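You operate a simulated robot arm through the tools that you are given. There is no shell and no other tool. Be economical: measure what you need, move in short steps, check, and stop when the job is done.

The job below is to be done with a simulated two-armed robot. You get a single attempt, and the scene is never put back.

TASK
Hold the teal tub on the top of the glazing bench steady with one hand and put the pink sponge in it with the other.

The check looks at the end state, three seconds after you hand in, the way a careful person would. Anything else that was tipped, shoved, dropped, spilled or broken makes it a failure.

THE ROBOT
Two 7-joint arms with two-finger grippers on one trunk, on a base that drives. Base frame: it is fixed to the floor where the robot stands at the start and does not move with it; the origin is under the middle of the robot, x ahead of it, y to its left, z up. Lengths are in mm, angles in rad, forces in N, time in s.
The left shoulder is at the start at [45, 159, 1105], the right one opposite. With the tool pointing down near the work surface each hand reaches from about 100 to 700 mm from the robot's upright axis, wherever it stands, measured 20 degrees to its own side. Places, roughly: pink sponge (4x5x3 cm) [500, -200, 600]; teal tub [-3250, 1250, 1000]. Payload 2.45 kg a hand.
Tool frame (each hand has its own): the origin (TCP) lies between the finger pads and is the grasp point; the fingertips stand 26 mm ahead of it; z points along the fingers, y is the line along which they close. Largest opening 96 mm; the body of the gripper starts 69 mm behind the TCP.
Orientation is told as [roll, pitch, yaw] about the base's x, y, z axes, in that order, counted from this pose: with the fingers straight down and closing along the base's y, the tool's x points along the base's -x, its y along +y and its z along -z.

THE INTERFACE
- The arms move only by the tool step_arm. It takes "left_increments", "right_increments" or both (then of equal length, played together; a hand with none holds still); each is one flat list of numbers, 7 for each row, row after row: the shift along the tool's x, y, z in units of 20 mm (1.0 is 20 mm), then the turn, a rotation vector about the tool's x, y, z in units of 5 degrees (1.0 is 5 degrees), then the gripper command, from -1 (shut) to 1 (fully open), values between in proportion. In form: [tx, ty, tz, rx, ry, rz, grip, tx, ty, tz, rx, ry, rz, grip, ...]. A call has 1 to 20 rows; each row shifts and turns the commanded pose from where the row before left it, along the tool's axes as they then stand. A call with a number of a shift or a turn outside -1 to 1 is refused whole. Each row takes 0.2 s and may step no farther than 50 mm and 0.15 rad from the row before; otherwise, or with a gripper value out of range, the whole call is refused. A pose out of reach is approached as far as the arm can. The call stops where the force on the tool passes 40 N (or 10 N more than at its start, if that is more) or the arm is blocked; 0.2 s more then pass. Each finger halts on what it meets, pressing with about 27 N; the grip force reading is that of the motor and also rises with nothing between the fingers. The clock runs only during rows and for 0.2 s after the last one: add rows that do not move to give the fingers time. The reply holds the time, the measured pose of the TCP, the force on the tool along the base axes, the opening and the grip force, in the units named above and with some noise, with the torque about the TCP (base axes, N m) and any sound that the robot's microphone picked up.
- Cameras (640 x 400 px; columns grow to the right, rows downward): "scene" is now at [107, -30.1, 1563.8]; the picture's right is [-0.41, -0.91, -0.00], its down [-0.81, 0.37, -0.45] and it looks along [0.41, -0.19, -0.89] (base axes); focal length 251 px, centre (320, 200). "left" rides on the left gripper at [82, -3, -98] in its tool frame; the picture's right is [0.04, 1.00, 0.00], its down [-0.73, 0.03, -0.68] and it looks along [-0.68, 0.03, 0.73] (tool axes); focal length 256 px, centre (320, 200). "right" rides on the right gripper at [82, 3, -98] in its tool frame; the picture's right is [-0.04, 1.00, 0.00], its down [-0.73, -0.03, -0.68] and it looks along [-0.68, -0.03, 0.73] (tool axes); focal length 256 px, centre (320, 200). There is no depth. A picture from a camera that has moved, and an enlarged one, comes with that camera's place and axes in the base frame and with its lens.
- snapshot(camera): a new picture of that camera. The clock stands still meanwhile.
- slide_trunk(by): slides the trunk up (or, below 0, down) by that many mm; the arms and the scene camera ride with it, the base frame stays. It gives what a move gives, with no picture.
- drive_base(legs): drives the robot by 1 to 6 legs, each [ahead, left, turn to the left] in mm, mm and rad, along the robot's own axes; the way and the turn of a leg run together, so that a leg with both is an arc; at most 1500 mm and 3.142 rad a leg. The arms and the cameras ride along, it lands a little off, and it stops where it bumps. It gives what a move gives.
- head_to(pan, tilt): turns the head with the scene camera to pan (to the left, within 2.094 rad either way) and tilt (down, from -0.506 to 1.204), counted from straight ahead of the robot. It gives what a move gives.
- inspect(camera, box): a new picture of the part [left, top, right, bottom] of that camera's present view, enlarged. The clock stands still meanwhile.
- sign_off(): hands the job in; it is judged then, once.

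Go step by step. Nothing tells you exact positions but the pictures and the camera data: compare them with the known pose of the tool, close in by small moves and look again before you grip or let go. The budget is 120 turns and 108 pictures, counting those below and the enlarged ones. Unless the task says otherwise, let go and move clear before handing in, and close with one line.

The tools are called after "Request:" as a command line: name --argument value ..., lists and objects as JSON in quotes. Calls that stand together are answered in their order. step_arm: Moves the arms, as the interface text tells. Its arguments: {"type":"object","properties":{"left_increments":{"type":"array","items":{"type":"number"}},"right_increments":{"type":"array","items":{"type":"number"}}},"required":[]} The other tools are called the same way: slide_trunk (by) slides the trunk up or down; drive_base (legs) drives the base; head_to (pan, tilt) turns the head that bears the scene camera; snapshot (camera) takes a picture; inspect (camera, box) takes an enlarged picture of a part of a camera's view; sign_off () hands the job in.

At the start:

```text
time_s: 0.0
left_position: [449.7, 57.2, 911.4]
left_tool_rot: [0.001, 0.002, -0.001]
left_ft_force: [0.6, 0.0, -0.2]
left_moment: [-0.02, 0.0, 0.03]
left_width: 96.1
left_finger_force: 0.0
right_position: [317.0, -324.3, 876.1]
right_tool_rot: [0.0, 0.001, 0.0]
right_ft_force: [0.6, -0.3, -0.9]
right_moment: [0.02, 0.02, 0.01]
right_width: 95.9
right_finger_force: 0.0
trunk travel left (down, up): [-275.0, 292.0]
robot x, y, heading: [1.3, 1.1, 0.003]
head pan, tilt: [-0.422, 1.096]
```

scene: 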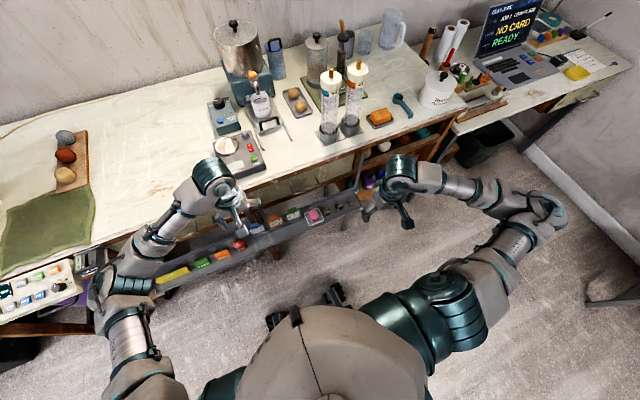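
right: 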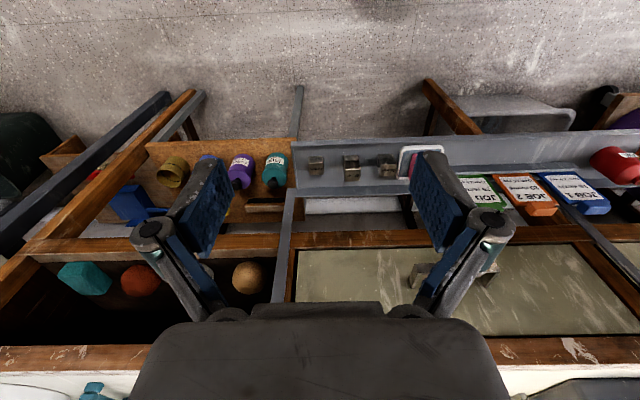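
left: 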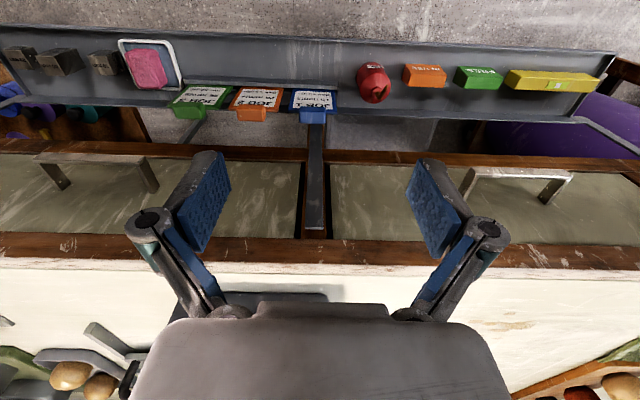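

The pink sponge seems to lie in a small white dish on the grey rail along the front of the bench, near [495, -185, 600]. I'll look closer before moving.

Request:
inspect --camera "scene" --box '[240, 170, 400, 270]'

Request:
inspect --camera "left" --box '[0, 20, 320, 220]'

```text
4.00 times, centred on (320, 220) of scene
camera zoom: at [107.0, -30.1, 1563.8], right [-0.41, -0.91, 0.0], down [-0.81, 0.37, -0.45], along [0.41, -0.19, -0.89], focal length 1002 px, centre (320, 120)
```

zoom: 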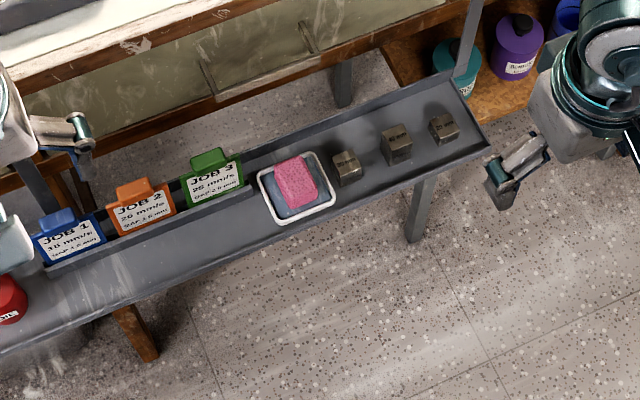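

```text
2.00 times, centred on (160, 120) of left
camera zoom: at [367.4, 53.6, 1010.9], right [-0.04, 1.0, 0.0], down [0.73, 0.03, 0.68], along [0.68, 0.03, -0.73], focal length 512 px, centre (640, 360)
```

zoom: 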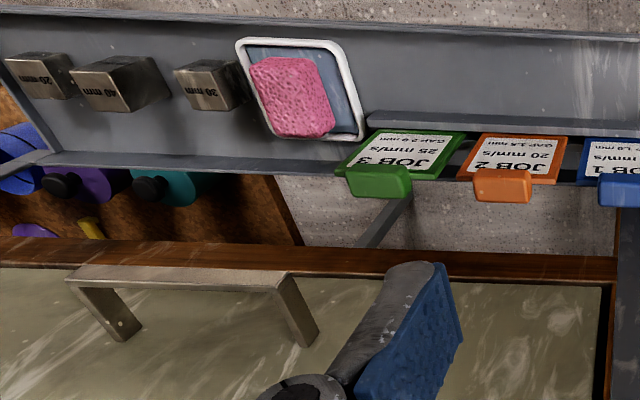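

The sponge sits in a small dish on a rail; the bench edge (x≈536, z≈900) overhangs close behind it, so I'll approach with the fingers tilted forward by 30°. First to a hover point about 120 mm short of it.

Request:
step_arm --right_increments '[-0.64, 0.91, 0.89, 0, 0, 0, 1, -0.64, 0.91, 0.89, 0, 0, 0, 1, -0.64, 0.91, 0.89, 0, 0, 0, 1, -0.64, 0.91, 0.89, 0, 0, 0, 1, -0.64, 0.91, 0.89, 0, 0, 0, 1, -0.64, 0.91, 0.89, 0, 0, 0, 1, -0.64, 0.91, 0.89, 0, 0, 0, 1, -0.64, 0.91, 0.89, 0, 0, 0, 1, 0, 0, 0, 0, -1, 0, 1, 0, 0, 0, 0, -1, 0, 1, 0, 0, 0, 0, -1, 0, 1, 0, 0, 0, 0, -1, 0, 1, 0, 0, 0, 0, -1, 0, 1, 0, 0, 0, 0, -1, 0, 1]'

Request:
snapshot --camera "right"

Request:
snapshot --camera "scene"

```text
time_s: 3.0
left_position: [446.1, 58.0, 915.3]
left_tool_rot: [-0.002, -0.002, 0.0]
left_ft_force: [0.5, -0.1, 0.0]
left_moment: [-0.02, 0.01, -0.04]
left_width: 96.1
left_finger_force: 0.1
right_position: [417.1, -178.8, 736.0]
right_tool_rot: [0.001, -0.527, 0.0]
right_ft_force: [0.5, 0.3, 0.2]
right_moment: [-0.01, 0.0, -0.04]
right_width: 96.0
right_finger_force: 0.1
trunk travel left (down, up): [-275.0, 292.0]
robot x, y, heading: [-0.1, 1.4, 0.001]
head pan, tilt: [-0.422, 1.096]
```

```text
102 pictures are left
camera right: at [296.0, -174.3, 778.4], right [0.03, 1.0, 0.02], down [0.29, -0.03, 0.96], along [0.96, -0.03, -0.29], focal length 256 px, centre (320, 200)
```

right: 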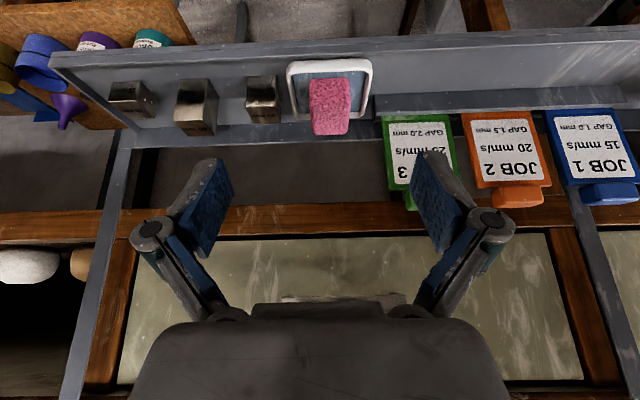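

```text
101 pictures are left
camera scene: at [107.2, -29.0, 1563.8], right [-0.41, -0.91, 0.0], down [-0.81, 0.37, -0.45], along [0.41, -0.19, -0.89], focal length 251 px, centre (320, 200)
```

scene: 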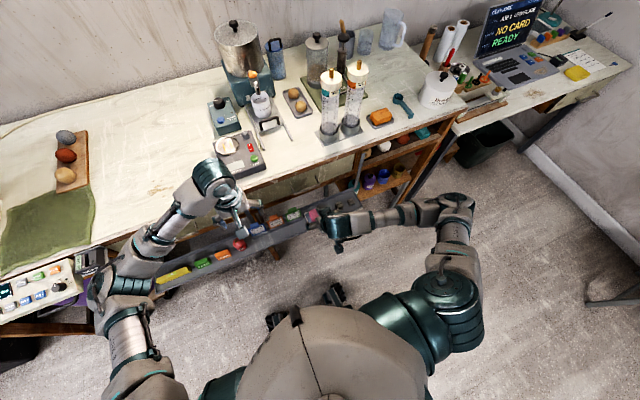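

The sponge is about 40 mm wide in y, centred near [482, -173, 635]. Enlarging to judge the dish rim and its neighbours.

Request:
inspect --camera "right" --box '[240, 40, 400, 140]'

Request:
inspect --camera "left" --box '[80, 10, 240, 110]'

```text
4.00 times, centred on (320, 90) of right
camera zoom: at [296.0, -174.3, 778.4], right [0.03, 1.0, 0.02], down [0.29, -0.03, 0.96], along [0.96, -0.03, -0.29], focal length 1024 px, centre (320, 640)
```

zoom: 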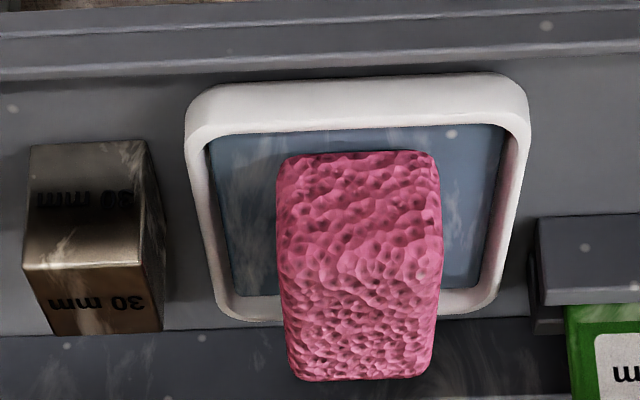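

```text
4.00 times, centred on (160, 60) of left
camera zoom: at [364.6, 54.4, 1012.1], right [-0.04, 1.0, 0.0], down [0.73, 0.03, 0.68], along [0.68, 0.03, -0.73], focal length 1024 px, centre (960, 760)
```

zoom: 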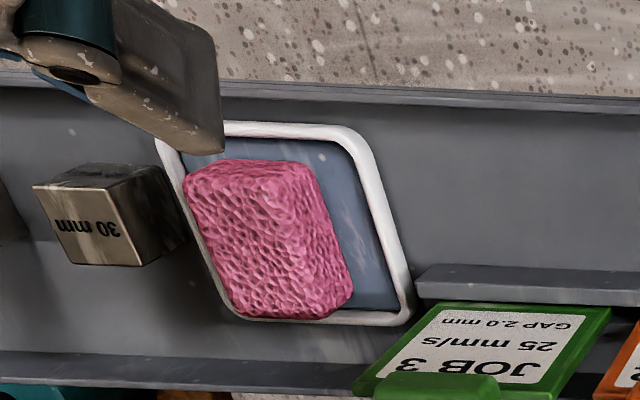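

The sponge looks about 30–40 mm wide with 17 mm of space to the dish walls on either side. I narrow the jaws to about 67 mm, shift +8 mm in y and move 60 mm along the fingers, then look again.

Request:
step_arm --right_increments '[-0.08, 0.13, 1, 0, 0, 0, 0.4, -0.08, 0.13, 1, 0, 0, 0, 0.4, -0.09, 0.14, 1, 0, 0, 0, 0.4, 0, 0, 0, 0, 0, 0, 0.4]'

Request:
snapshot --camera "right"

Request:
inspect --camera "left" --box '[80, 10, 240, 110]'

```text
time_s: 4.0
left_position: [445.3, 58.4, 914.5]
left_tool_rot: [0.001, -0.002, 0.0]
left_ft_force: [0.4, -0.4, 0.5]
left_moment: [0.01, 0.01, -0.02]
left_width: 95.6
left_finger_force: 0.0
right_position: [450.0, -170.0, 685.1]
right_tool_rot: [0.001, -0.525, -0.001]
right_ft_force: [0.4, -0.6, -0.3]
right_moment: [0.02, 0.0, 0.0]
right_width: 67.1
right_finger_force: 0.1
trunk travel left (down, up): [-275.0, 292.0]
robot x, y, heading: [-2.1, -2.5, -0.001]
head pan, tilt: [-0.422, 1.096]
```

```text
98 pictures are left
camera right: at [330.0, -165.5, 728.5], right [0.03, 1.0, 0.02], down [0.29, -0.03, 0.96], along [0.96, -0.03, -0.29], focal length 256 px, centre (320, 200)
```

right: 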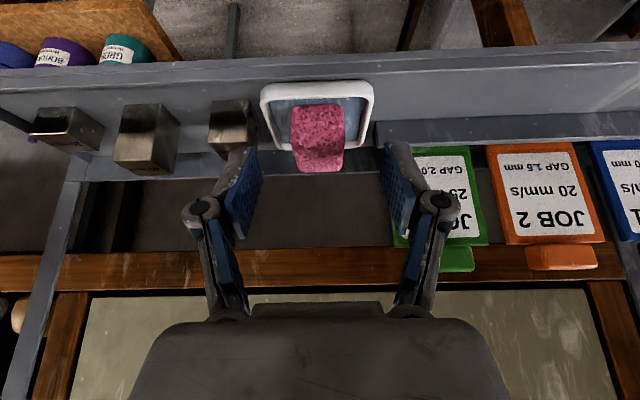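

```text
4.00 times, centred on (160, 60) of left
camera zoom: at [364.6, 54.6, 1012.1], right [-0.04, 1.0, 0.0], down [0.73, 0.03, 0.68], along [0.68, 0.03, -0.73], focal length 1024 px, centre (960, 760)
```

zoom: 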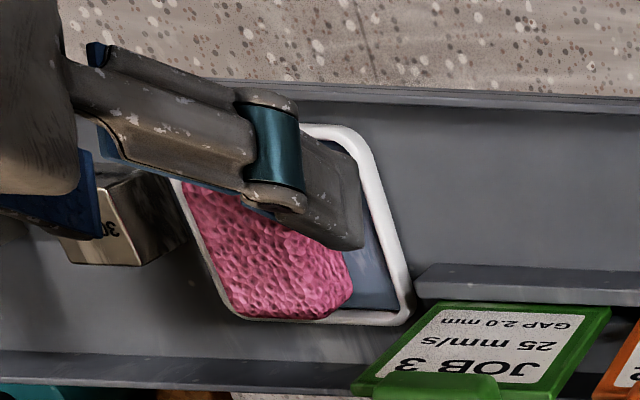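

Two views put the sponge's top back edge near [494, -171, 659] with a width of about 32 mm; the fingertips are at [463, -170, 662], well centred in y. I narrow the jaws to 50 mm so they fit inside the dish, and advance 28 mm.

Request:
step_arm --right_increments '[0, -0.05, 0, 0, 0, 0, 0.04, 0, 0, 0, 0, 0, 0, 0.04, 0, 0, 0.5, 0, 0, 0, 0.04, 0, 0, 0.5, 0, 0, 0, 0.04, 0, 0, 0.4, 0, 0, 0, 0.04]'

Request:
inspect --camera "right" --box '[200, 80, 440, 230]'

Request:
inspect --camera "left" --box '[80, 10, 240, 110]'

```text
time_s: 5.2
left_position: [446.9, 58.6, 914.4]
left_tool_rot: [0.0, -0.002, 0.001]
left_ft_force: [0.4, 0.2, 0.4]
left_moment: [0.02, -0.02, -0.02]
left_width: 96.1
left_finger_force: 0.1
right_position: [465.0, -171.4, 661.6]
right_tool_rot: [0.0, -0.527, 0.0]
right_ft_force: [-0.3, 0.4, 0.8]
right_moment: [0.01, -0.01, -0.01]
right_width: 50.0
right_finger_force: 0.0
trunk travel left (down, up): [-275.0, 292.0]
robot x, y, heading: [2.1, 0.2, -0.002]
head pan, tilt: [-0.422, 1.096]
```

```text
2.67 times, centred on (320, 155) of right
camera zoom: at [344.7, -167.2, 705.0], right [0.03, 1.0, 0.02], down [0.29, -0.03, 0.96], along [0.96, -0.03, -0.29], focal length 683 px, centre (320, 320)
```

zoom: 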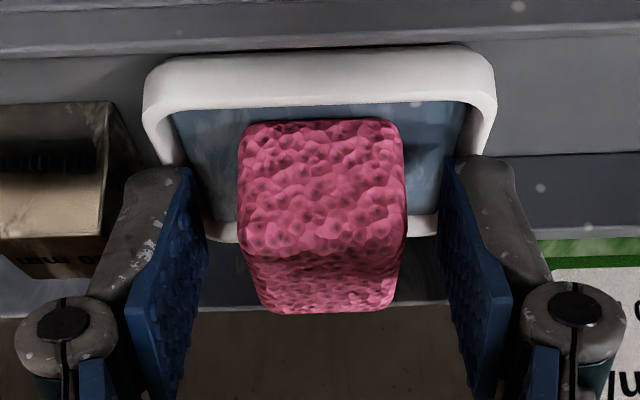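

```text
4.00 times, centred on (160, 60) of left
camera zoom: at [364.9, 54.6, 1011.9], right [-0.04, 1.0, 0.0], down [0.73, 0.03, 0.68], along [0.68, 0.03, -0.73], focal length 1024 px, centre (960, 760)
```

zoom: 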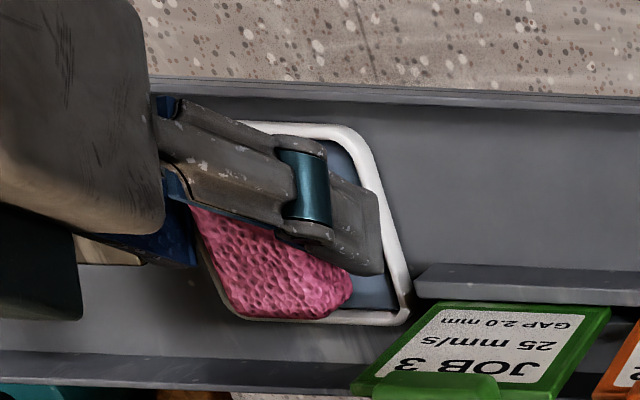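

The sponge now lies between the pads, which are clear of the dish walls. A further 5 mm, then close gently while watching the width.

Request:
step_arm --right_increments '[0, 0, 0.25, 0, 0, 0, 0.04, 0, 0, 0, 0, 0, 0, -1, 0, 0, 0, 0, 0, 0, -1, 0, 0, 0, 0, 0, 0, -1]'

Request:
inspect --camera "right" --box '[200, 80, 440, 230]'

```text
time_s: 6.2
left_position: [443.3, 59.1, 915.3]
left_tool_rot: [-0.001, -0.003, 0.001]
left_ft_force: [0.7, 0.2, -0.7]
left_moment: [-0.03, 0.02, 0.0]
left_width: 96.0
left_finger_force: 0.0
right_position: [468.8, -170.5, 660.7]
right_tool_rot: [0.001, -0.531, 0.001]
right_ft_force: [-3.8, -5.6, 31.7]
right_moment: [-0.14, -0.31, -0.11]
right_width: 30.3
right_finger_force: 27.4
trunk travel left (down, up): [-275.0, 292.0]
robot x, y, heading: [-1.7, 0.8, 0.003]
head pan, tilt: [-0.422, 1.096]
```

```text
2.67 times, centred on (320, 155) of right
camera zoom: at [346.6, -166.8, 702.9], right [0.03, 1.0, 0.02], down [0.29, -0.03, 0.96], along [0.96, -0.03, -0.29], focal length 683 px, centre (320, 320)
```

zoom: 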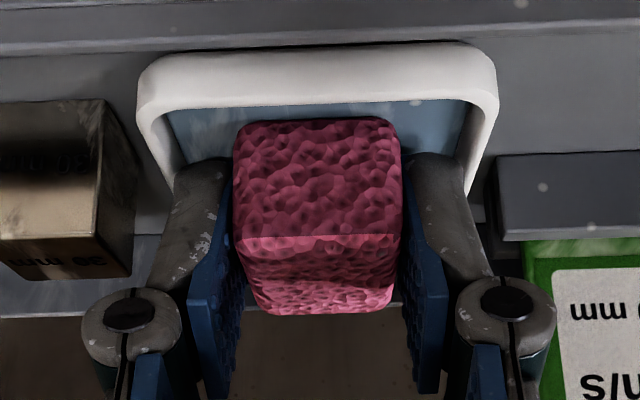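

Gripped at 30 mm width, with an upward push showing the tips touch the dish floor. Lifting straight up slowly to see whether the sponge comes alone.

Request:
step_arm --right_increments '[-0.13, 0, -0.22, 0, 0, 0, -1, -0.25, 0, -0.43, 0, 0, 0, -1, -0.5, 0, -0.86, 0, 0, 0, -1, 0, 0, 0, 0, 0, 0, -1]'

Request:
snapshot --camera "right"

Request:
inspect --camera "left" --box '[80, 10, 240, 110]'

```text
time_s: 7.2
left_position: [446.3, 59.6, 914.0]
left_tool_rot: [0.0, -0.002, 0.0]
left_ft_force: [-0.9, 1.0, -0.1]
left_moment: [-0.01, -0.01, 0.0]
left_width: 95.8
left_finger_force: 0.2
right_position: [467.4, -170.6, 692.3]
right_tool_rot: [0.001, -0.525, -0.001]
right_ft_force: [0.4, 0.4, -0.7]
right_moment: [0.03, -0.01, 0.02]
right_width: 30.6
right_finger_force: 27.0
trunk travel left (down, up): [-275.0, 292.0]
robot x, y, heading: [2.4, -0.8, -0.001]
head pan, tilt: [-0.422, 1.096]
```

```text
93 pictures are left
camera right: at [346.5, -166.3, 735.2], right [0.03, 1.0, 0.02], down [0.3, -0.03, 0.95], along [0.95, -0.03, -0.3], focal length 256 px, centre (320, 200)
```

right: 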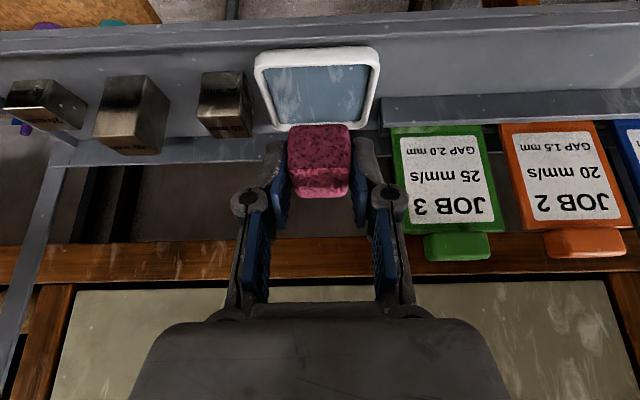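

```text
4.00 times, centred on (160, 60) of left
camera zoom: at [365.1, 54.7, 1011.8], right [-0.04, 1.0, 0.0], down [0.73, 0.03, 0.68], along [0.68, 0.03, -0.73], focal length 1024 px, centre (960, 760)
```

zoom: 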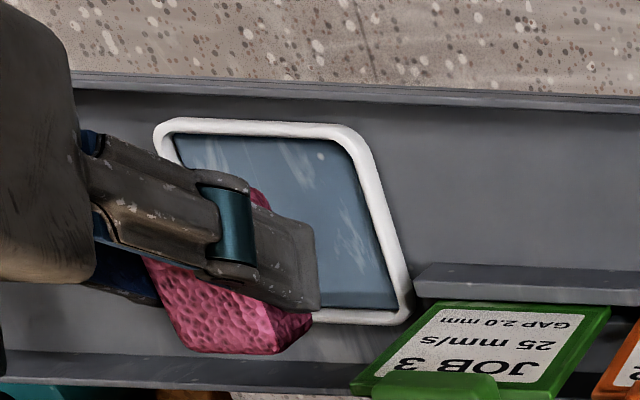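

The sponge is in hand and the dish stayed put. Now I retract the right hand back and up, pull the left hand back, and level the right tool.

Request:
step_arm --right_increments '[0.86, 0, -0.5, 0, 0, 0, -1, 0.86, 0, -0.5, 0, 0, 0, -1, 0.86, 0, -0.5, 0, 0, 0, -1, 0.86, 0, -0.5, 0, 0, 0, -1, 0.86, 0, -0.5, 0, 0, 0, -1, 0.86, 0, -0.5, 0, 0, 0, -1, -0.5, 0, -0.86, 0, 0, 0, -1, -0.5, 0, -0.86, 0, 0, 0, -1, -0.5, 0, -0.86, 0, 0, 0, -1, -0.5, 0, -0.86, 0, 0, 0, -1, -0.5, 0, -0.86, 0, 0, 0, -1, -0.5, 0, -0.86, 0, 0, 0, -1, -0.5, 0, -0.86, 0, 0, 0, -1, -0.5, 0, -0.86, 0, 0, 0, -1, -0.5, 0, -0.86, 0, 0, 0, -1, -0.5, 0, -0.86, 0, 0, 0, -1]' --left_increments '[0.8, 0, 0, 0, 0, 0, 1, 0.8, 0, 0, 0, 0, 0, 1, 0.8, 0, 0, 0, 0, 0, 1, 0.8, 0, 0, 0, 0, 0, 1, 0.8, 0, 0, 0, 0, 0, 1, 0.8, 0, 0, 0, 0, 0, 1, 0, 0.5, -0.5, 0, 0, 0, 1, 0, 0.5, -0.5, 0, 0, 0, 1, 0, 0.5, -0.5, 0, 0, 0, 1, 0, 0.5, -0.5, 0, 0, 0, 1, 0, 0.5, -0.5, 0, 0, 0, 1, 0, 0.5, -0.5, 0, 0, 0, 1, 0, 0.5, -0.5, 0, 0, 0, 1, 0, 0.5, -0.5, 0, 0, 0, 1, 0, 0.5, -0.5, 0, 0, 0, 1, 0, 0.5, -0.5, 0, 0, 0, 1]'

Request:
head_to --pan 2.09 --tilt 0.5

Request:
snapshot --camera "scene"

Request:
head_to --pan -2.09 --tilt 0.5

Request:
snapshot --camera "scene"

Request:
snapshot --camera "right"

```text
time_s: 10.6
left_position: [350.9, 159.1, 1014.0]
left_tool_rot: [-0.001, 0.0, 0.0]
left_ft_force: [-1.1, 0.5, 1.0]
left_moment: [-0.03, -0.01, 0.0]
left_width: 96.1
left_finger_force: 0.0
right_position: [390.8, -154.2, 871.8]
right_tool_rot: [-0.001, -0.523, 0.002]
right_ft_force: [-0.4, 0.6, 0.6]
right_moment: [-0.01, 0.0, -0.02]
right_width: 30.5
right_finger_force: 27.4
right hand out of reach, approached as far as the arm can: row 11, 12, 13, 14, 15, 16
trunk travel left (down, up): [-275.0, 292.0]
robot x, y, heading: [-1.4, -0.1, 0.002]
head pan, tilt: [-0.422, 1.096]
```

```text
time_s: 12.9
left_position: [350.3, 157.9, 1013.4]
left_tool_rot: [0.0, 0.0, -0.001]
left_ft_force: [0.2, -0.5, 0.4]
left_moment: [0.05, 0.02, 0.02]
left_width: 96.1
left_finger_force: 0.0
right_position: [391.7, -154.5, 871.6]
right_tool_rot: [-0.002, -0.524, -0.001]
right_ft_force: [0.4, 0.4, 0.0]
right_moment: [0.03, 0.02, 0.0]
right_width: 30.6
right_finger_force: 27.0
trunk travel left (down, up): [-275.0, 292.0]
robot x, y, heading: [-1.1, 0.7, -0.002]
head pan, tilt: [2.089, 0.499]
```

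```text
91 pictures are left
camera scene: at [4.6, 77.9, 1611.7], right [0.87, 0.49, 0.0], down [0.23, -0.42, -0.88], along [-0.44, 0.76, -0.48], focal length 251 px, centre (320, 200)
```

scene: 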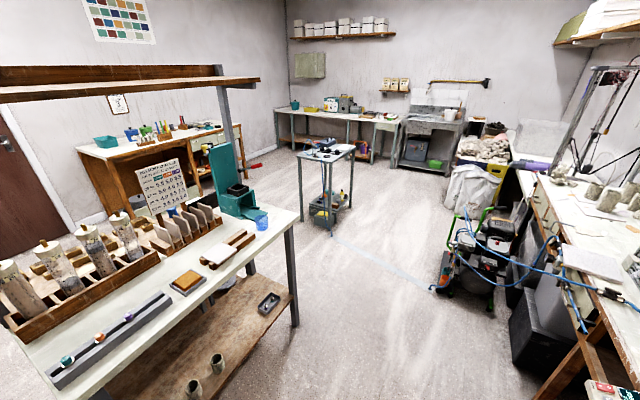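

```text
time_s: 16.3
left_position: [349.9, 158.7, 1013.5]
left_tool_rot: [0.0, -0.002, -0.001]
left_ft_force: [0.3, 0.3, -0.6]
left_moment: [-0.02, 0.0, 0.03]
left_width: 95.8
left_finger_force: 0.0
right_position: [391.7, -154.1, 870.3]
right_tool_rot: [-0.002, -0.524, 0.0]
right_ft_force: [-0.4, 0.6, 0.4]
right_moment: [0.02, 0.0, 0.01]
right_width: 30.4
right_finger_force: 26.9
trunk travel left (down, up): [-275.0, 292.0]
robot x, y, heading: [3.8, 1.7, 0.001]
head pan, tilt: [-2.089, 0.499]
```

```text
90 pictures are left
camera scene: at [4.6, -80.4, 1611.7], right [-0.87, 0.5, 0.0], down [0.23, 0.42, -0.88], along [-0.44, -0.76, -0.48], focal length 251 px, centre (320, 200)
```

scene: 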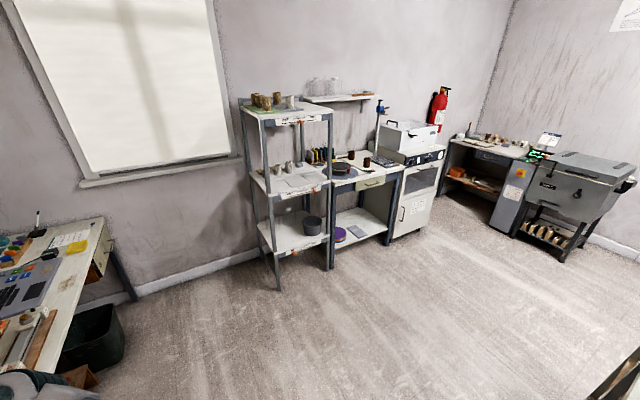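

```text
89 pictures are left
camera right: at [270.9, -151.6, 914.7], right [0.03, 1.0, 0.02], down [0.3, -0.03, 0.95], along [0.95, -0.03, -0.3], focal length 256 px, centre (320, 200)
```

right: 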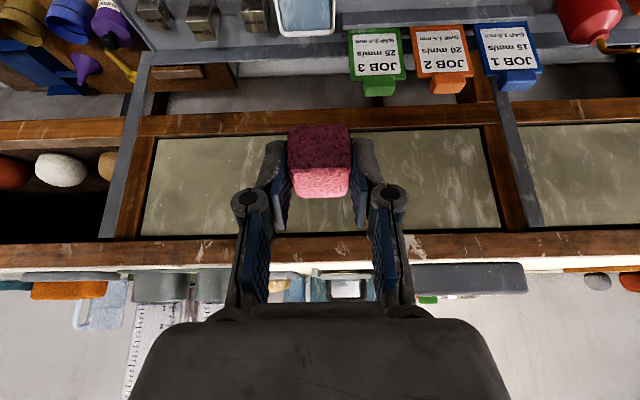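

The sponge is held firmly. The teal tub at pixel (106,141) in the leftward view matches the given place; I'll level the right hand and look closer at that bench and the floor.

Request:
step_arm --right_increments '[0, 0, 0, 0, 1, 0, -1, 0, 0, 0, 0, 1, 0, -1, 0, 0, 0, 0, 1, 0, -1, 0, 0, 0, 0, 1, 0, -1, 0, 0, 0, 0, 1, 0, -1, 0, 0, 0, 0, 1, 0, -1]'

Request:
head_to --pan 2.09 --tilt 0.35

Request:
inspect --camera "scene" --box '[0, 60, 320, 260]'

Request:
head_to --pan 1.5 --tilt 0.8

Request:
snapshot --camera "scene"

```text
time_s: 17.7
left_position: [351.2, 159.5, 1014.0]
left_tool_rot: [0.0, -0.001, -0.001]
left_ft_force: [0.3, 0.4, -0.1]
left_moment: [0.04, -0.02, -0.01]
left_width: 96.0
left_finger_force: 0.0
right_position: [393.2, -155.4, 870.6]
right_tool_rot: [0.001, 0.001, -0.001]
right_ft_force: [0.0, 1.0, -0.7]
right_moment: [0.0, 0.01, -0.02]
right_width: 30.6
right_finger_force: 27.0
trunk travel left (down, up): [-275.0, 292.0]
robot x, y, heading: [0.7, 1.7, 0.001]
head pan, tilt: [-2.089, 0.499]
```

```text
time_s: 21.1
left_position: [350.2, 158.2, 1014.7]
left_tool_rot: [0.0, -0.001, -0.001]
left_ft_force: [0.0, 0.7, -0.7]
left_moment: [0.02, 0.0, 0.01]
left_width: 96.0
left_finger_force: 0.1
right_position: [391.7, -155.8, 870.1]
right_tool_rot: [-0.002, -0.002, 0.001]
right_ft_force: [0.7, 0.2, 0.1]
right_moment: [0.02, 0.02, 0.01]
right_width: 31.1
right_finger_force: 27.1
trunk travel left (down, up): [-275.0, 292.0]
robot x, y, heading: [3.8, 1.7, -0.0]
head pan, tilt: [2.089, 0.351]
```

```text
2.00 times, centred on (160, 160) of scene
camera zoom: at [3.9, 79.6, 1625.4], right [0.87, 0.5, 0.0], down [0.17, -0.3, -0.94], along [-0.47, 0.82, -0.34], focal length 501 px, centre (640, 280)
```

zoom: 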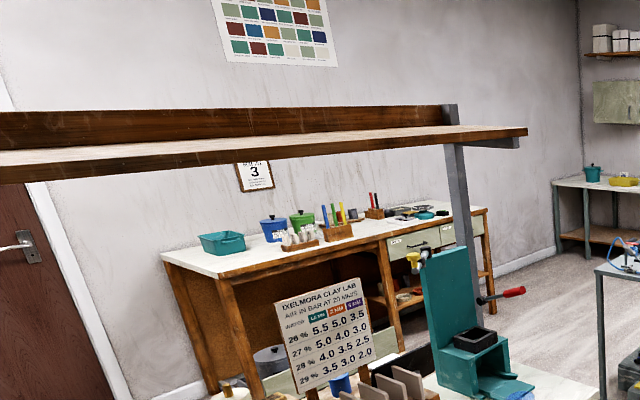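

```text
time_s: 22.0
left_position: [349.9, 159.6, 1013.1]
left_tool_rot: [0.0, -0.003, 0.0]
left_ft_force: [0.0, -0.3, -0.2]
left_moment: [0.0, 0.0, 0.0]
left_width: 96.1
left_finger_force: 0.1
right_position: [393.0, -155.3, 870.7]
right_tool_rot: [-0.001, -0.002, -0.001]
right_ft_force: [0.5, -0.3, 0.2]
right_moment: [0.01, 0.03, -0.02]
right_width: 30.6
right_finger_force: 26.3
trunk travel left (down, up): [-275.0, 292.0]
robot x, y, heading: [-0.5, 2.3, -0.003]
head pan, tilt: [1.499, 0.799]
```

```text
87 pictures are left
camera scene: at [55.5, 79.2, 1585.6], right [1.0, -0.07, 0.0], down [-0.05, -0.71, -0.7], along [0.05, 0.7, -0.72], focal length 251 px, centre (320, 200)
```

scene: 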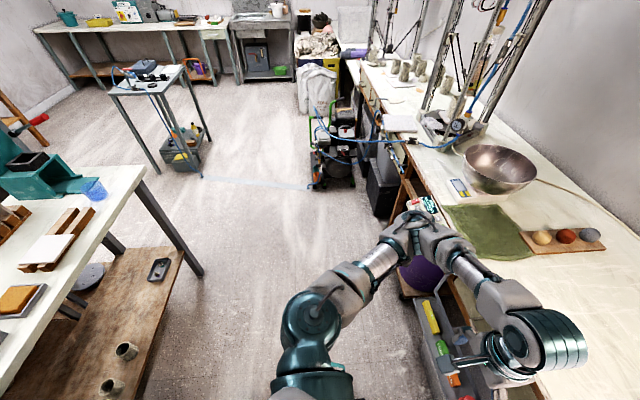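

The glazing bench stands along the far wall (x≈-3370…-2700, y≈990…2700), with the tub near its near left end at about [-3250, 1230, 880]. An island stands right behind me (x<-665, y≈-30…1000), so I'll strafe out to the right and turn round.

Request:
drive_base --legs '[[-80, 0, 0], [0, -750, 0], [0, 0, 3.14]]'

Request:
head_to --pan 0 --tilt 0.4

Request:
snapshot --camera "scene"

```text
time_s: 34.1
left_position: [-429.5, -905.4, 1014.6]
left_tool_rot: [0.001, -0.004, -3.13]
left_ft_force: [-0.1, 0.6, 0.6]
left_moment: [0.01, 0.03, 0.01]
left_width: 95.8
left_finger_force: 0.1
right_position: [-475.3, -592.2, 870.7]
right_tool_rot: [0.0, 0.0, -3.132]
right_ft_force: [0.0, -0.3, -0.2]
right_moment: [0.0, 0.01, 0.02]
right_width: 30.9
right_finger_force: 27.3
trunk travel left (down, up): [-275.0, 292.0]
robot x, y, heading: [-83.2, -745.1, -3.129]
head pan, tilt: [1.499, 0.799]
```

```text
time_s: 35.7
left_position: [-427.2, -906.3, 1014.5]
left_tool_rot: [0.0, -0.006, -3.13]
left_ft_force: [0.5, -0.1, -0.8]
left_moment: [-0.02, -0.01, -0.02]
left_width: 96.0
left_finger_force: 0.0
right_position: [-474.9, -591.6, 872.3]
right_tool_rot: [-0.001, -0.006, -3.132]
right_ft_force: [0.8, -0.1, -0.4]
right_moment: [0.01, -0.03, 0.01]
right_width: 30.9
right_finger_force: 27.0
trunk travel left (down, up): [-275.0, 292.0]
robot x, y, heading: [-81.4, -744.6, -3.128]
head pan, tilt: [0.0, 0.4]
```

```text
86 pictures are left
camera scene: at [-223.4, -746.7, 1620.3], right [-0.01, 1.0, 0.0], down [0.39, 0.0, -0.92], along [-0.92, -0.01, -0.39], focal length 251 px, centre (320, 200)
```

scene: 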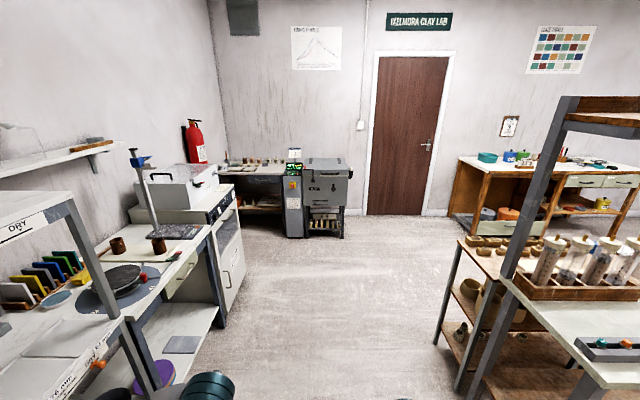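

The way is open past the kiln at left. I'll drive ahead about 2 m, strafe right to y≈100, turn toward the bench and look again.

Request:
drive_base --legs '[[1450, 0, 0], [500, 0, 0], [0, -850, 0], [0, 0, -1.05]]'

Request:
snapshot --camera "scene"

```text
time_s: 52.3
left_position: [-2371.9, 296.9, 1013.4]
left_tool_rot: [-0.006, -0.006, 2.107]
left_ft_force: [-0.5, -1.0, 0.4]
left_moment: [0.03, 0.01, -0.01]
left_width: 96.0
left_finger_force: 0.1
right_position: [-2121.4, 494.3, 872.4]
right_tool_rot: [-0.004, -0.004, 2.107]
right_ft_force: [-0.9, -0.1, 0.1]
right_moment: [-0.01, -0.03, 0.01]
right_width: 30.8
right_finger_force: 26.7
trunk travel left (down, up): [-275.0, 292.0]
robot x, y, heading: [-2051.2, 80.5, 2.107]
head pan, tilt: [0.0, 0.4]
```

```text
85 pictures are left
camera scene: at [-2131.4, 198.7, 1620.3], right [0.86, 0.51, 0.0], down [0.2, -0.34, -0.92], along [-0.47, 0.79, -0.39], focal length 251 px, centre (320, 200)
```

scene: 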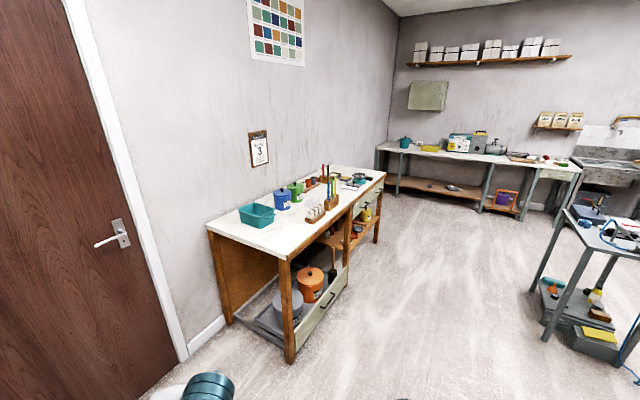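

The tub is near [-3220, 1238, 900] and the bench's near corner near [-2795, 1000]. I'll raise the trunk 150 mm so the hands clear the bench, then drive partway toward it.

Request:
slide_trunk --by 150

Request:
drive_base --legs '[[650, 400, 0]]'

Request:
head_to --pan 0 --tilt 0.8

Request:
snapshot --camera "scene"

Request:
snapshot --camera "right"

```text
time_s: 54.0
left_position: [-2366.9, 295.7, 1165.5]
left_tool_rot: [0.0, -0.009, 2.106]
left_ft_force: [0.6, -0.7, -0.2]
left_moment: [0.04, 0.01, -0.02]
left_width: 95.9
left_finger_force: 0.2
right_position: [-2119.0, 494.8, 1022.8]
right_tool_rot: [0.0, -0.006, 2.106]
right_ft_force: [0.3, 0.4, 0.4]
right_moment: [0.02, 0.01, 0.01]
right_width: 30.6
right_finger_force: 27.4
trunk travel left (down, up): [-425.0, 142.0]
robot x, y, heading: [-2057.9, 74.5, 2.11]
head pan, tilt: [0.0, 0.4]
```

```text
time_s: 58.1
left_position: [-3035.7, 647.5, 1166.9]
left_tool_rot: [0.004, -0.009, 2.106]
left_ft_force: [0.3, 0.0, -0.2]
left_moment: [0.05, -0.01, -0.01]
left_width: 96.2
left_finger_force: 0.0
right_position: [-2788.8, 844.9, 1022.4]
right_tool_rot: [0.005, -0.009, 2.108]
right_ft_force: [-1.0, -0.5, -0.9]
right_moment: [0.0, 0.01, 0.0]
right_width: 30.7
right_finger_force: 26.6
trunk travel left (down, up): [-425.0, 142.0]
robot x, y, heading: [-2728.3, 429.0, 2.107]
head pan, tilt: [0.0, 0.4]
```

```text
time_s: 59.0
left_position: [-3036.2, 643.2, 1167.8]
left_tool_rot: [0.003, -0.011, 2.107]
left_ft_force: [-0.6, -0.6, 0.8]
left_moment: [0.04, 0.03, -0.01]
left_width: 96.0
left_finger_force: 0.1
right_position: [-2788.3, 840.8, 1024.9]
right_tool_rot: [0.0, -0.01, 2.104]
right_ft_force: [0.7, 0.8, 0.2]
right_moment: [-0.03, 0.03, -0.03]
right_width: 30.8
right_finger_force: 27.8
trunk travel left (down, up): [-425.0, 142.0]
robot x, y, heading: [-2727.3, 426.4, 2.107]
head pan, tilt: [0.0, 0.799]
```

```text
84 pictures are left
camera scene: at [-2762.1, 493.8, 1735.9], right [0.86, 0.51, 0.0], down [0.37, -0.62, -0.7], along [-0.36, 0.6, -0.72], focal length 251 px, centre (320, 200)
```

scene: 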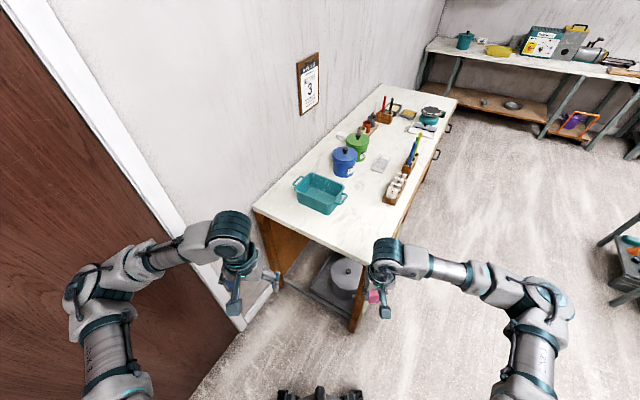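

```text
83 pictures are left
camera right: at [-2749.7, 769.0, 1121.2], right [-0.88, -0.47, 0.0], down [-0.34, 0.64, 0.69], along [-0.33, 0.6, -0.73], focal length 256 px, centre (320, 200)
```

right: 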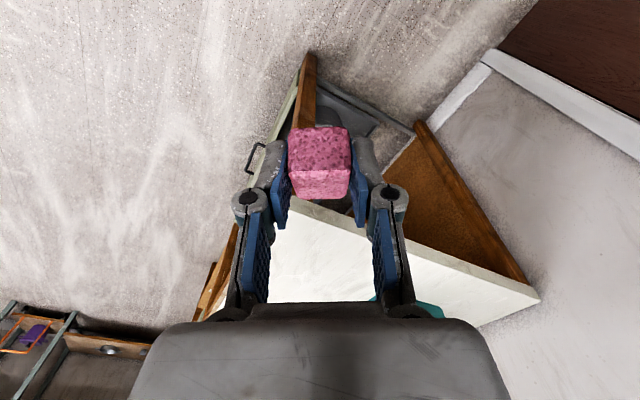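

The tub is a rectangular open box with handles at both ends, long axis along x (about 250 mm), centred near [-3204, 1231]. I'll drive 310 mm nearer with a slight left turn, to about 600 mm from the tub.

Request:
drive_base --legs '[[310, 0, 0.07]]'

Request:
snapshot --camera "scene"

Request:
snapshot --camera "left"

```text
time_s: 61.1
left_position: [-3202.2, 865.2, 1169.4]
left_tool_rot: [0.004, -0.011, 2.175]
left_ft_force: [-0.2, -0.1, 0.2]
left_moment: [-0.02, 0.02, 0.04]
left_width: 96.0
left_finger_force: 0.1
right_position: [-2969.2, 1080.2, 1027.8]
right_tool_rot: [0.004, -0.017, 2.175]
right_ft_force: [0.8, -0.1, -0.8]
right_moment: [0.01, 0.01, -0.01]
right_width: 30.8
right_finger_force: 27.0
trunk travel left (down, up): [-425.0, 142.0]
robot x, y, heading: [-2885.2, 678.5, 2.175]
head pan, tilt: [0.0, 0.799]
stopped in leg 1: the robot was blocked; the commanded pose is now the measured one
```

```text
82 pictures are left
camera scene: at [-2901.3, 739.1, 1737.1], right [0.82, 0.57, -0.01], down [0.4, -0.59, -0.7], along [-0.41, 0.57, -0.71], focal length 251 px, centre (320, 200)
```

scene: 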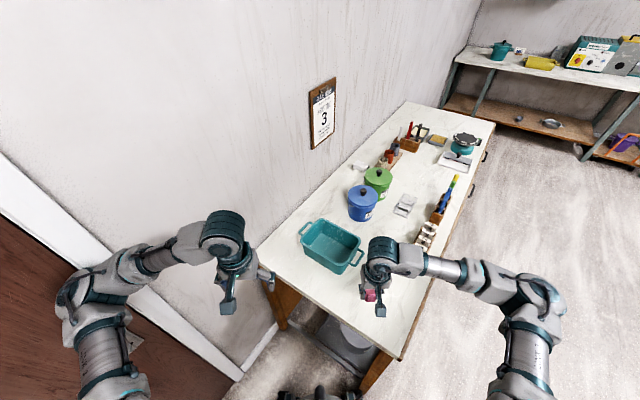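

```text
81 pictures are left
camera left: at [-3152.9, 797.7, 1266.3], right [-0.8, -0.6, 0.0], down [-0.43, 0.58, 0.69], along [-0.42, 0.55, -0.73], focal length 256 px, centre (320, 200)
```

left: 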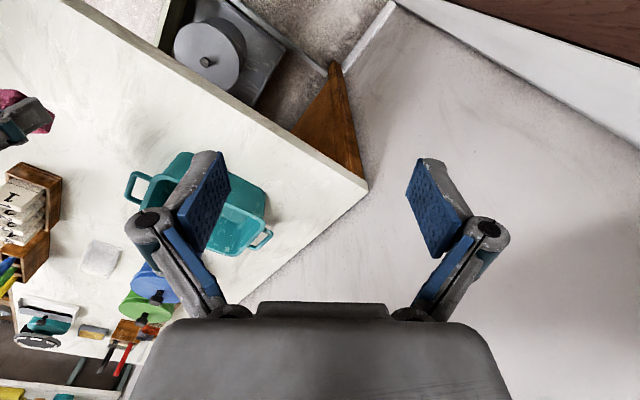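

The base touched the bench frame at the end of the move; nothing appears disturbed. I'll ease back 20 mm and check the view again.

Request:
drive_base --legs '[[-20, 0, 0]]'

Request:
inspect --camera "scene" --box '[240, 180, 400, 280]'

Request:
snapshot --camera "left"

Request:
head_to --pan 0 --tilt 1.15

Request:
snapshot --camera "scene"

```text
time_s: 61.9
left_position: [-3201.6, 847.5, 1166.8]
left_tool_rot: [-0.003, -0.006, 2.177]
left_ft_force: [-0.6, -1.0, 1.1]
left_moment: [0.06, -0.07, -0.02]
left_width: 96.2
left_finger_force: 0.0
right_position: [-2966.4, 1063.2, 1027.1]
right_tool_rot: [-0.006, -0.012, 2.175]
right_ft_force: [0.7, 0.5, 0.1]
right_moment: [0.04, 0.01, -0.03]
right_width: 31.1
right_finger_force: 27.2
trunk travel left (down, up): [-425.0, 142.0]
robot x, y, heading: [-2874.6, 664.4, 2.179]
head pan, tilt: [0.0, 0.799]
```

```text
4.00 times, centred on (320, 230) of scene
camera zoom: at [-2909.5, 719.3, 1736.1], right [0.82, 0.57, 0.0], down [0.41, -0.59, -0.7], along [-0.4, 0.57, -0.72], focal length 1002 px, centre (320, 80)
```

zoom: 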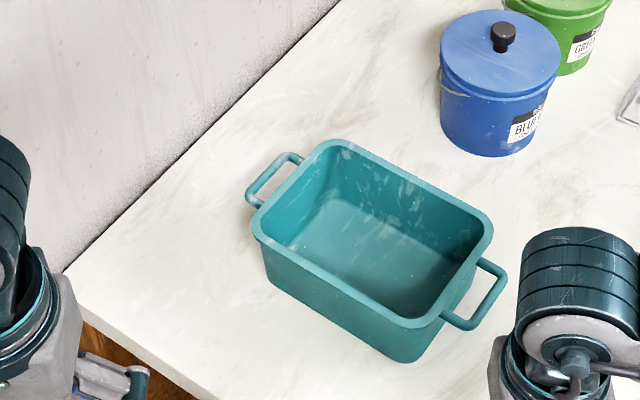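

```text
79 pictures are left
camera left: at [-3152.1, 780.5, 1263.3], right [-0.8, -0.6, 0.0], down [-0.44, 0.58, 0.68], along [-0.41, 0.55, -0.73], focal length 256 px, centre (320, 200)
```

left: 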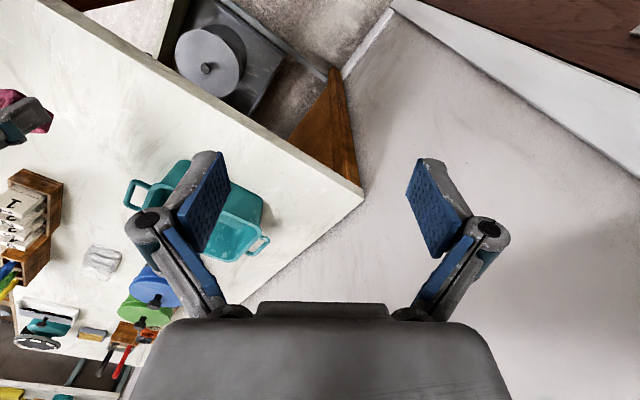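

```text
time_s: 62.7
left_position: [-3203.2, 847.2, 1166.0]
left_tool_rot: [-0.002, -0.006, 2.175]
left_ft_force: [0.6, 0.6, -0.4]
left_moment: [-0.02, 0.0, -0.01]
left_width: 95.8
left_finger_force: 0.0
right_position: [-2966.4, 1063.3, 1026.7]
right_tool_rot: [-0.003, -0.015, 2.175]
right_ft_force: [-0.1, -0.1, -0.6]
right_moment: [-0.02, -0.03, 0.0]
right_width: 30.9
right_finger_force: 27.0
trunk travel left (down, up): [-425.0, 142.0]
robot x, y, heading: [-2873.2, 664.7, 2.175]
head pan, tilt: [0.0, 1.15]
```

```text
78 pictures are left
camera scene: at [-2896.8, 705.8, 1711.1], right [0.82, 0.57, 0.0], down [0.52, -0.75, -0.41], along [-0.23, 0.33, -0.91], focal length 251 px, centre (320, 200)
```

scene: 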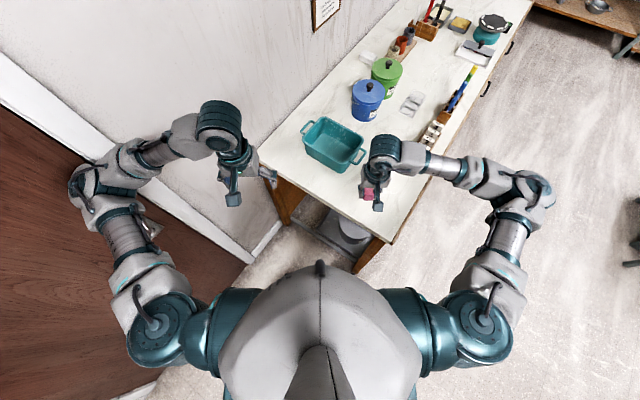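

The tub is empty, its rim spanning about x -3290…-3108, y 1150…1279. I'll turn the left hand so it closes across the near wall, keep it high, and then bring it above the left part of that wall.

Request:
step_arm --left_increments '[0, 0, 0, 0, 0, -1, 0.3, 0, 0, 0, 0, 0, -1, 0.3, 0, 0, 0, 0, 0, -1, 0.3, 0, 0, 0, 0, 0, -1, 0.3, 0, 0, 0, 0, 0, -1, 0.3, 0, 0, 0, 0, 0, -1, 0.3, 0, 0, 0, 0, 0, -1, 0.3, 0, 0, 0, 0, 0, -1, 0.3, 0, 0, 0, 0, 0, -1, 0.3, 0, 0, 0, 0, 0, -1, 0.3, 0, 0, 0, 0, 0, -0.5, 0.3]'

Request:
snapshot --camera "left"

```text
time_s: 65.1
left_position: [-3201.0, 848.5, 1165.6]
left_tool_rot: [-0.007, -0.002, 3.093]
left_ft_force: [-0.1, -0.4, 0.2]
left_moment: [-0.02, 0.02, 0.04]
left_width: 62.4
left_finger_force: 0.1
right_position: [-2965.2, 1062.8, 1026.9]
right_tool_rot: [-0.005, -0.013, 2.174]
right_ft_force: [0.2, -0.9, -0.6]
right_moment: [-0.01, 0.02, 0.01]
right_width: 30.8
right_finger_force: 27.0
trunk travel left (down, up): [-425.0, 142.0]
robot x, y, heading: [-2872.8, 658.9, 2.177]
head pan, tilt: [0.0, 1.15]
```

```text
77 pictures are left
camera left: at [-3119.3, 845.3, 1263.8], right [-0.01, -1.0, -0.01], down [-0.73, 0.0, 0.68], along [-0.68, 0.01, -0.73], focal length 256 px, centre (320, 200)
```

left: 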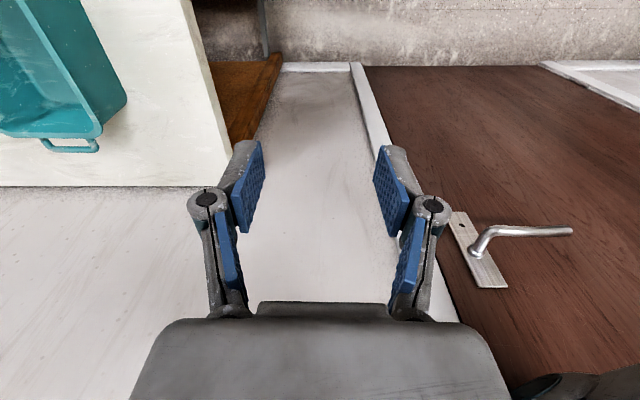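

Turn done. Now moving the left hand over the left part of the tub's near wall, staying high (z≈1060).

Request:
step_arm --left_increments '[-0.236, -0.931, 0.331, 0, 0, 0, 0.3, -0.236, -0.931, 0.331, 0, 0, 0, 0.3, -0.236, -0.931, 0.331, 0, 0, 0, 0.3, -0.236, -0.931, 0.331, 0, 0, 0, 0.3, -0.236, -0.931, 0.331, 0, 0, 0, 0.3, -0.236, -0.931, 0.331, 0, 0, 0, 0.3, -0.236, -0.931, 0.331, 0, 0, 0, 0.3, -0.236, -0.931, 0.331, 0, 0, 0, 0.3, -0.236, -0.931, 0.331, 0, 0, 0, 0.3, -0.236, -0.931, 0.331, 0, 0, 0, 0.3, -0.236, -0.931, 0.331, 0, 0, 0, 0.3, -0.236, -0.931, 0.331, 0, 0, 0, 0.3, -0.236, -0.931, 0.331, 0, 0, 0, 0.3, -0.236, -0.931, 0.331, 0, 0, 0, 0.3, -0.236, -0.931, 0.331, 0, 0, 0, 0.3, -0.236, -0.931, 0.331, 0, 0, 0, 0.3]'

Request:
snapshot --camera "left"

Request:
snapshot --camera "scene"

```text
time_s: 68.5
left_position: [-3263.7, 1149.2, 1062.9]
left_tool_rot: [-0.003, 0.0, 3.093]
left_ft_force: [-0.3, 0.0, -0.3]
left_moment: [-0.03, 0.02, 0.04]
left_width: 62.4
left_finger_force: 0.1
right_position: [-2967.9, 1063.1, 1026.3]
right_tool_rot: [-0.004, -0.011, 2.175]
right_ft_force: [0.4, 0.5, -1.1]
right_moment: [-0.01, 0.01, 0.03]
right_width: 30.6
right_finger_force: 27.3
trunk travel left (down, up): [-425.0, 142.0]
robot x, y, heading: [-2876.6, 660.6, 2.171]
head pan, tilt: [0.0, 1.15]
```

```text
76 pictures are left
camera left: at [-3181.9, 1147.5, 1160.1], right [-0.01, -1.0, -0.01], down [-0.73, 0.0, 0.68], along [-0.68, 0.01, -0.73], focal length 256 px, centre (320, 200)
```

left: 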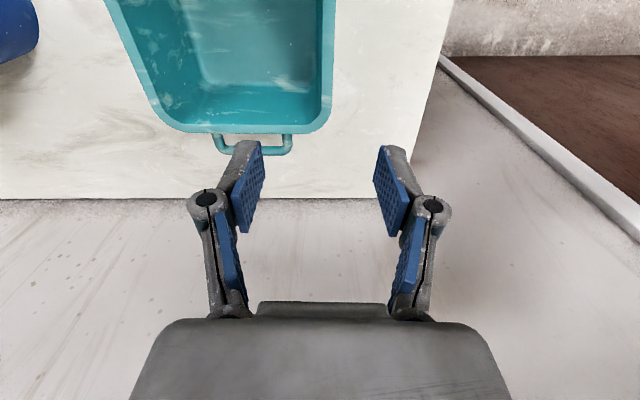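

```text
75 pictures are left
camera scene: at [-2902.1, 708.0, 1711.0], right [0.82, 0.57, 0.0], down [0.52, -0.75, -0.4], along [-0.23, 0.33, -0.91], focal length 251 px, centre (320, 200)
```

scene: 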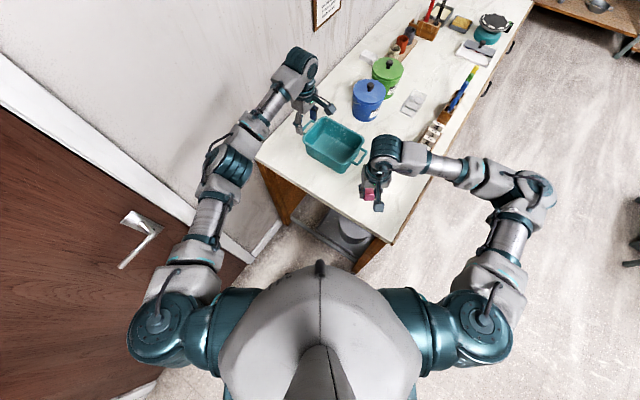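

The near wall lies about 5 mm toward the robot from the hand's centre line and is parallel to the fingers. I shift 5 mm and descend 70 mm, then check the rim height.

Request:
step_arm --left_increments '[0, 0.25, 0, 0, 0, 0, 0.3, 0, 0, 1, 0, 0, 0, 0.3, 0, 0, 1, 0, 0, 0, 0.3, 0, 0, 1, 0, 0, 0, 0.3, 0, 0, 0.5, 0, 0, 0, 0.3]'

Request:
snapshot --camera "left"

Request:
inspect --camera "scene" --box '[270, 80, 430, 180]'

```text
time_s: 69.7
left_position: [-3262.9, 1143.9, 993.8]
left_tool_rot: [-0.01, -0.002, 3.093]
left_ft_force: [-0.4, 0.8, 0.5]
left_moment: [0.0, 0.0, 0.05]
left_width: 62.4
left_finger_force: 0.0
right_position: [-2968.4, 1063.5, 1027.7]
right_tool_rot: [-0.006, -0.012, 2.176]
right_ft_force: [-0.2, 0.2, -0.8]
right_moment: [0.05, 0.01, -0.02]
right_width: 31.0
right_finger_force: 26.9
trunk travel left (down, up): [-425.0, 142.0]
robot x, y, heading: [-2872.3, 660.1, 2.174]
head pan, tilt: [0.0, 1.15]
```

```text
74 pictures are left
camera left: at [-3181.5, 1142.1, 1091.0], right [-0.01, -1.0, -0.01], down [-0.73, 0.0, 0.68], along [-0.68, 0.01, -0.73], focal length 256 px, centre (320, 200)
```

left: 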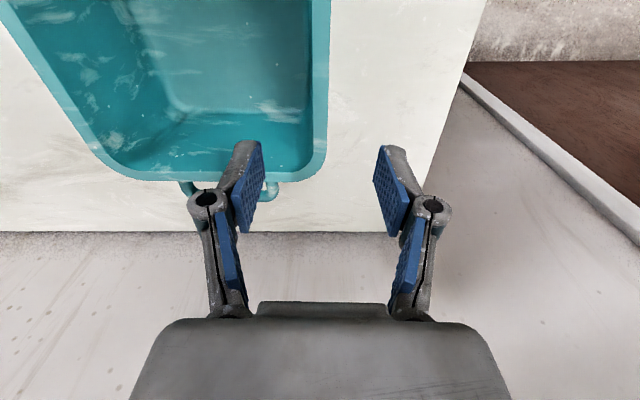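

```text
4.00 times, centred on (350, 130) of scene
camera zoom: at [-2902.9, 706.9, 1711.0], right [0.82, 0.57, 0.0], down [0.52, -0.75, -0.4], along [-0.23, 0.33, -0.91], focal length 1002 px, centre (200, 480)
```

zoom: 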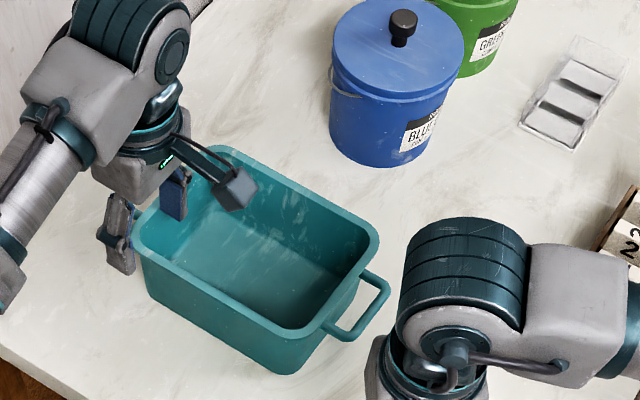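

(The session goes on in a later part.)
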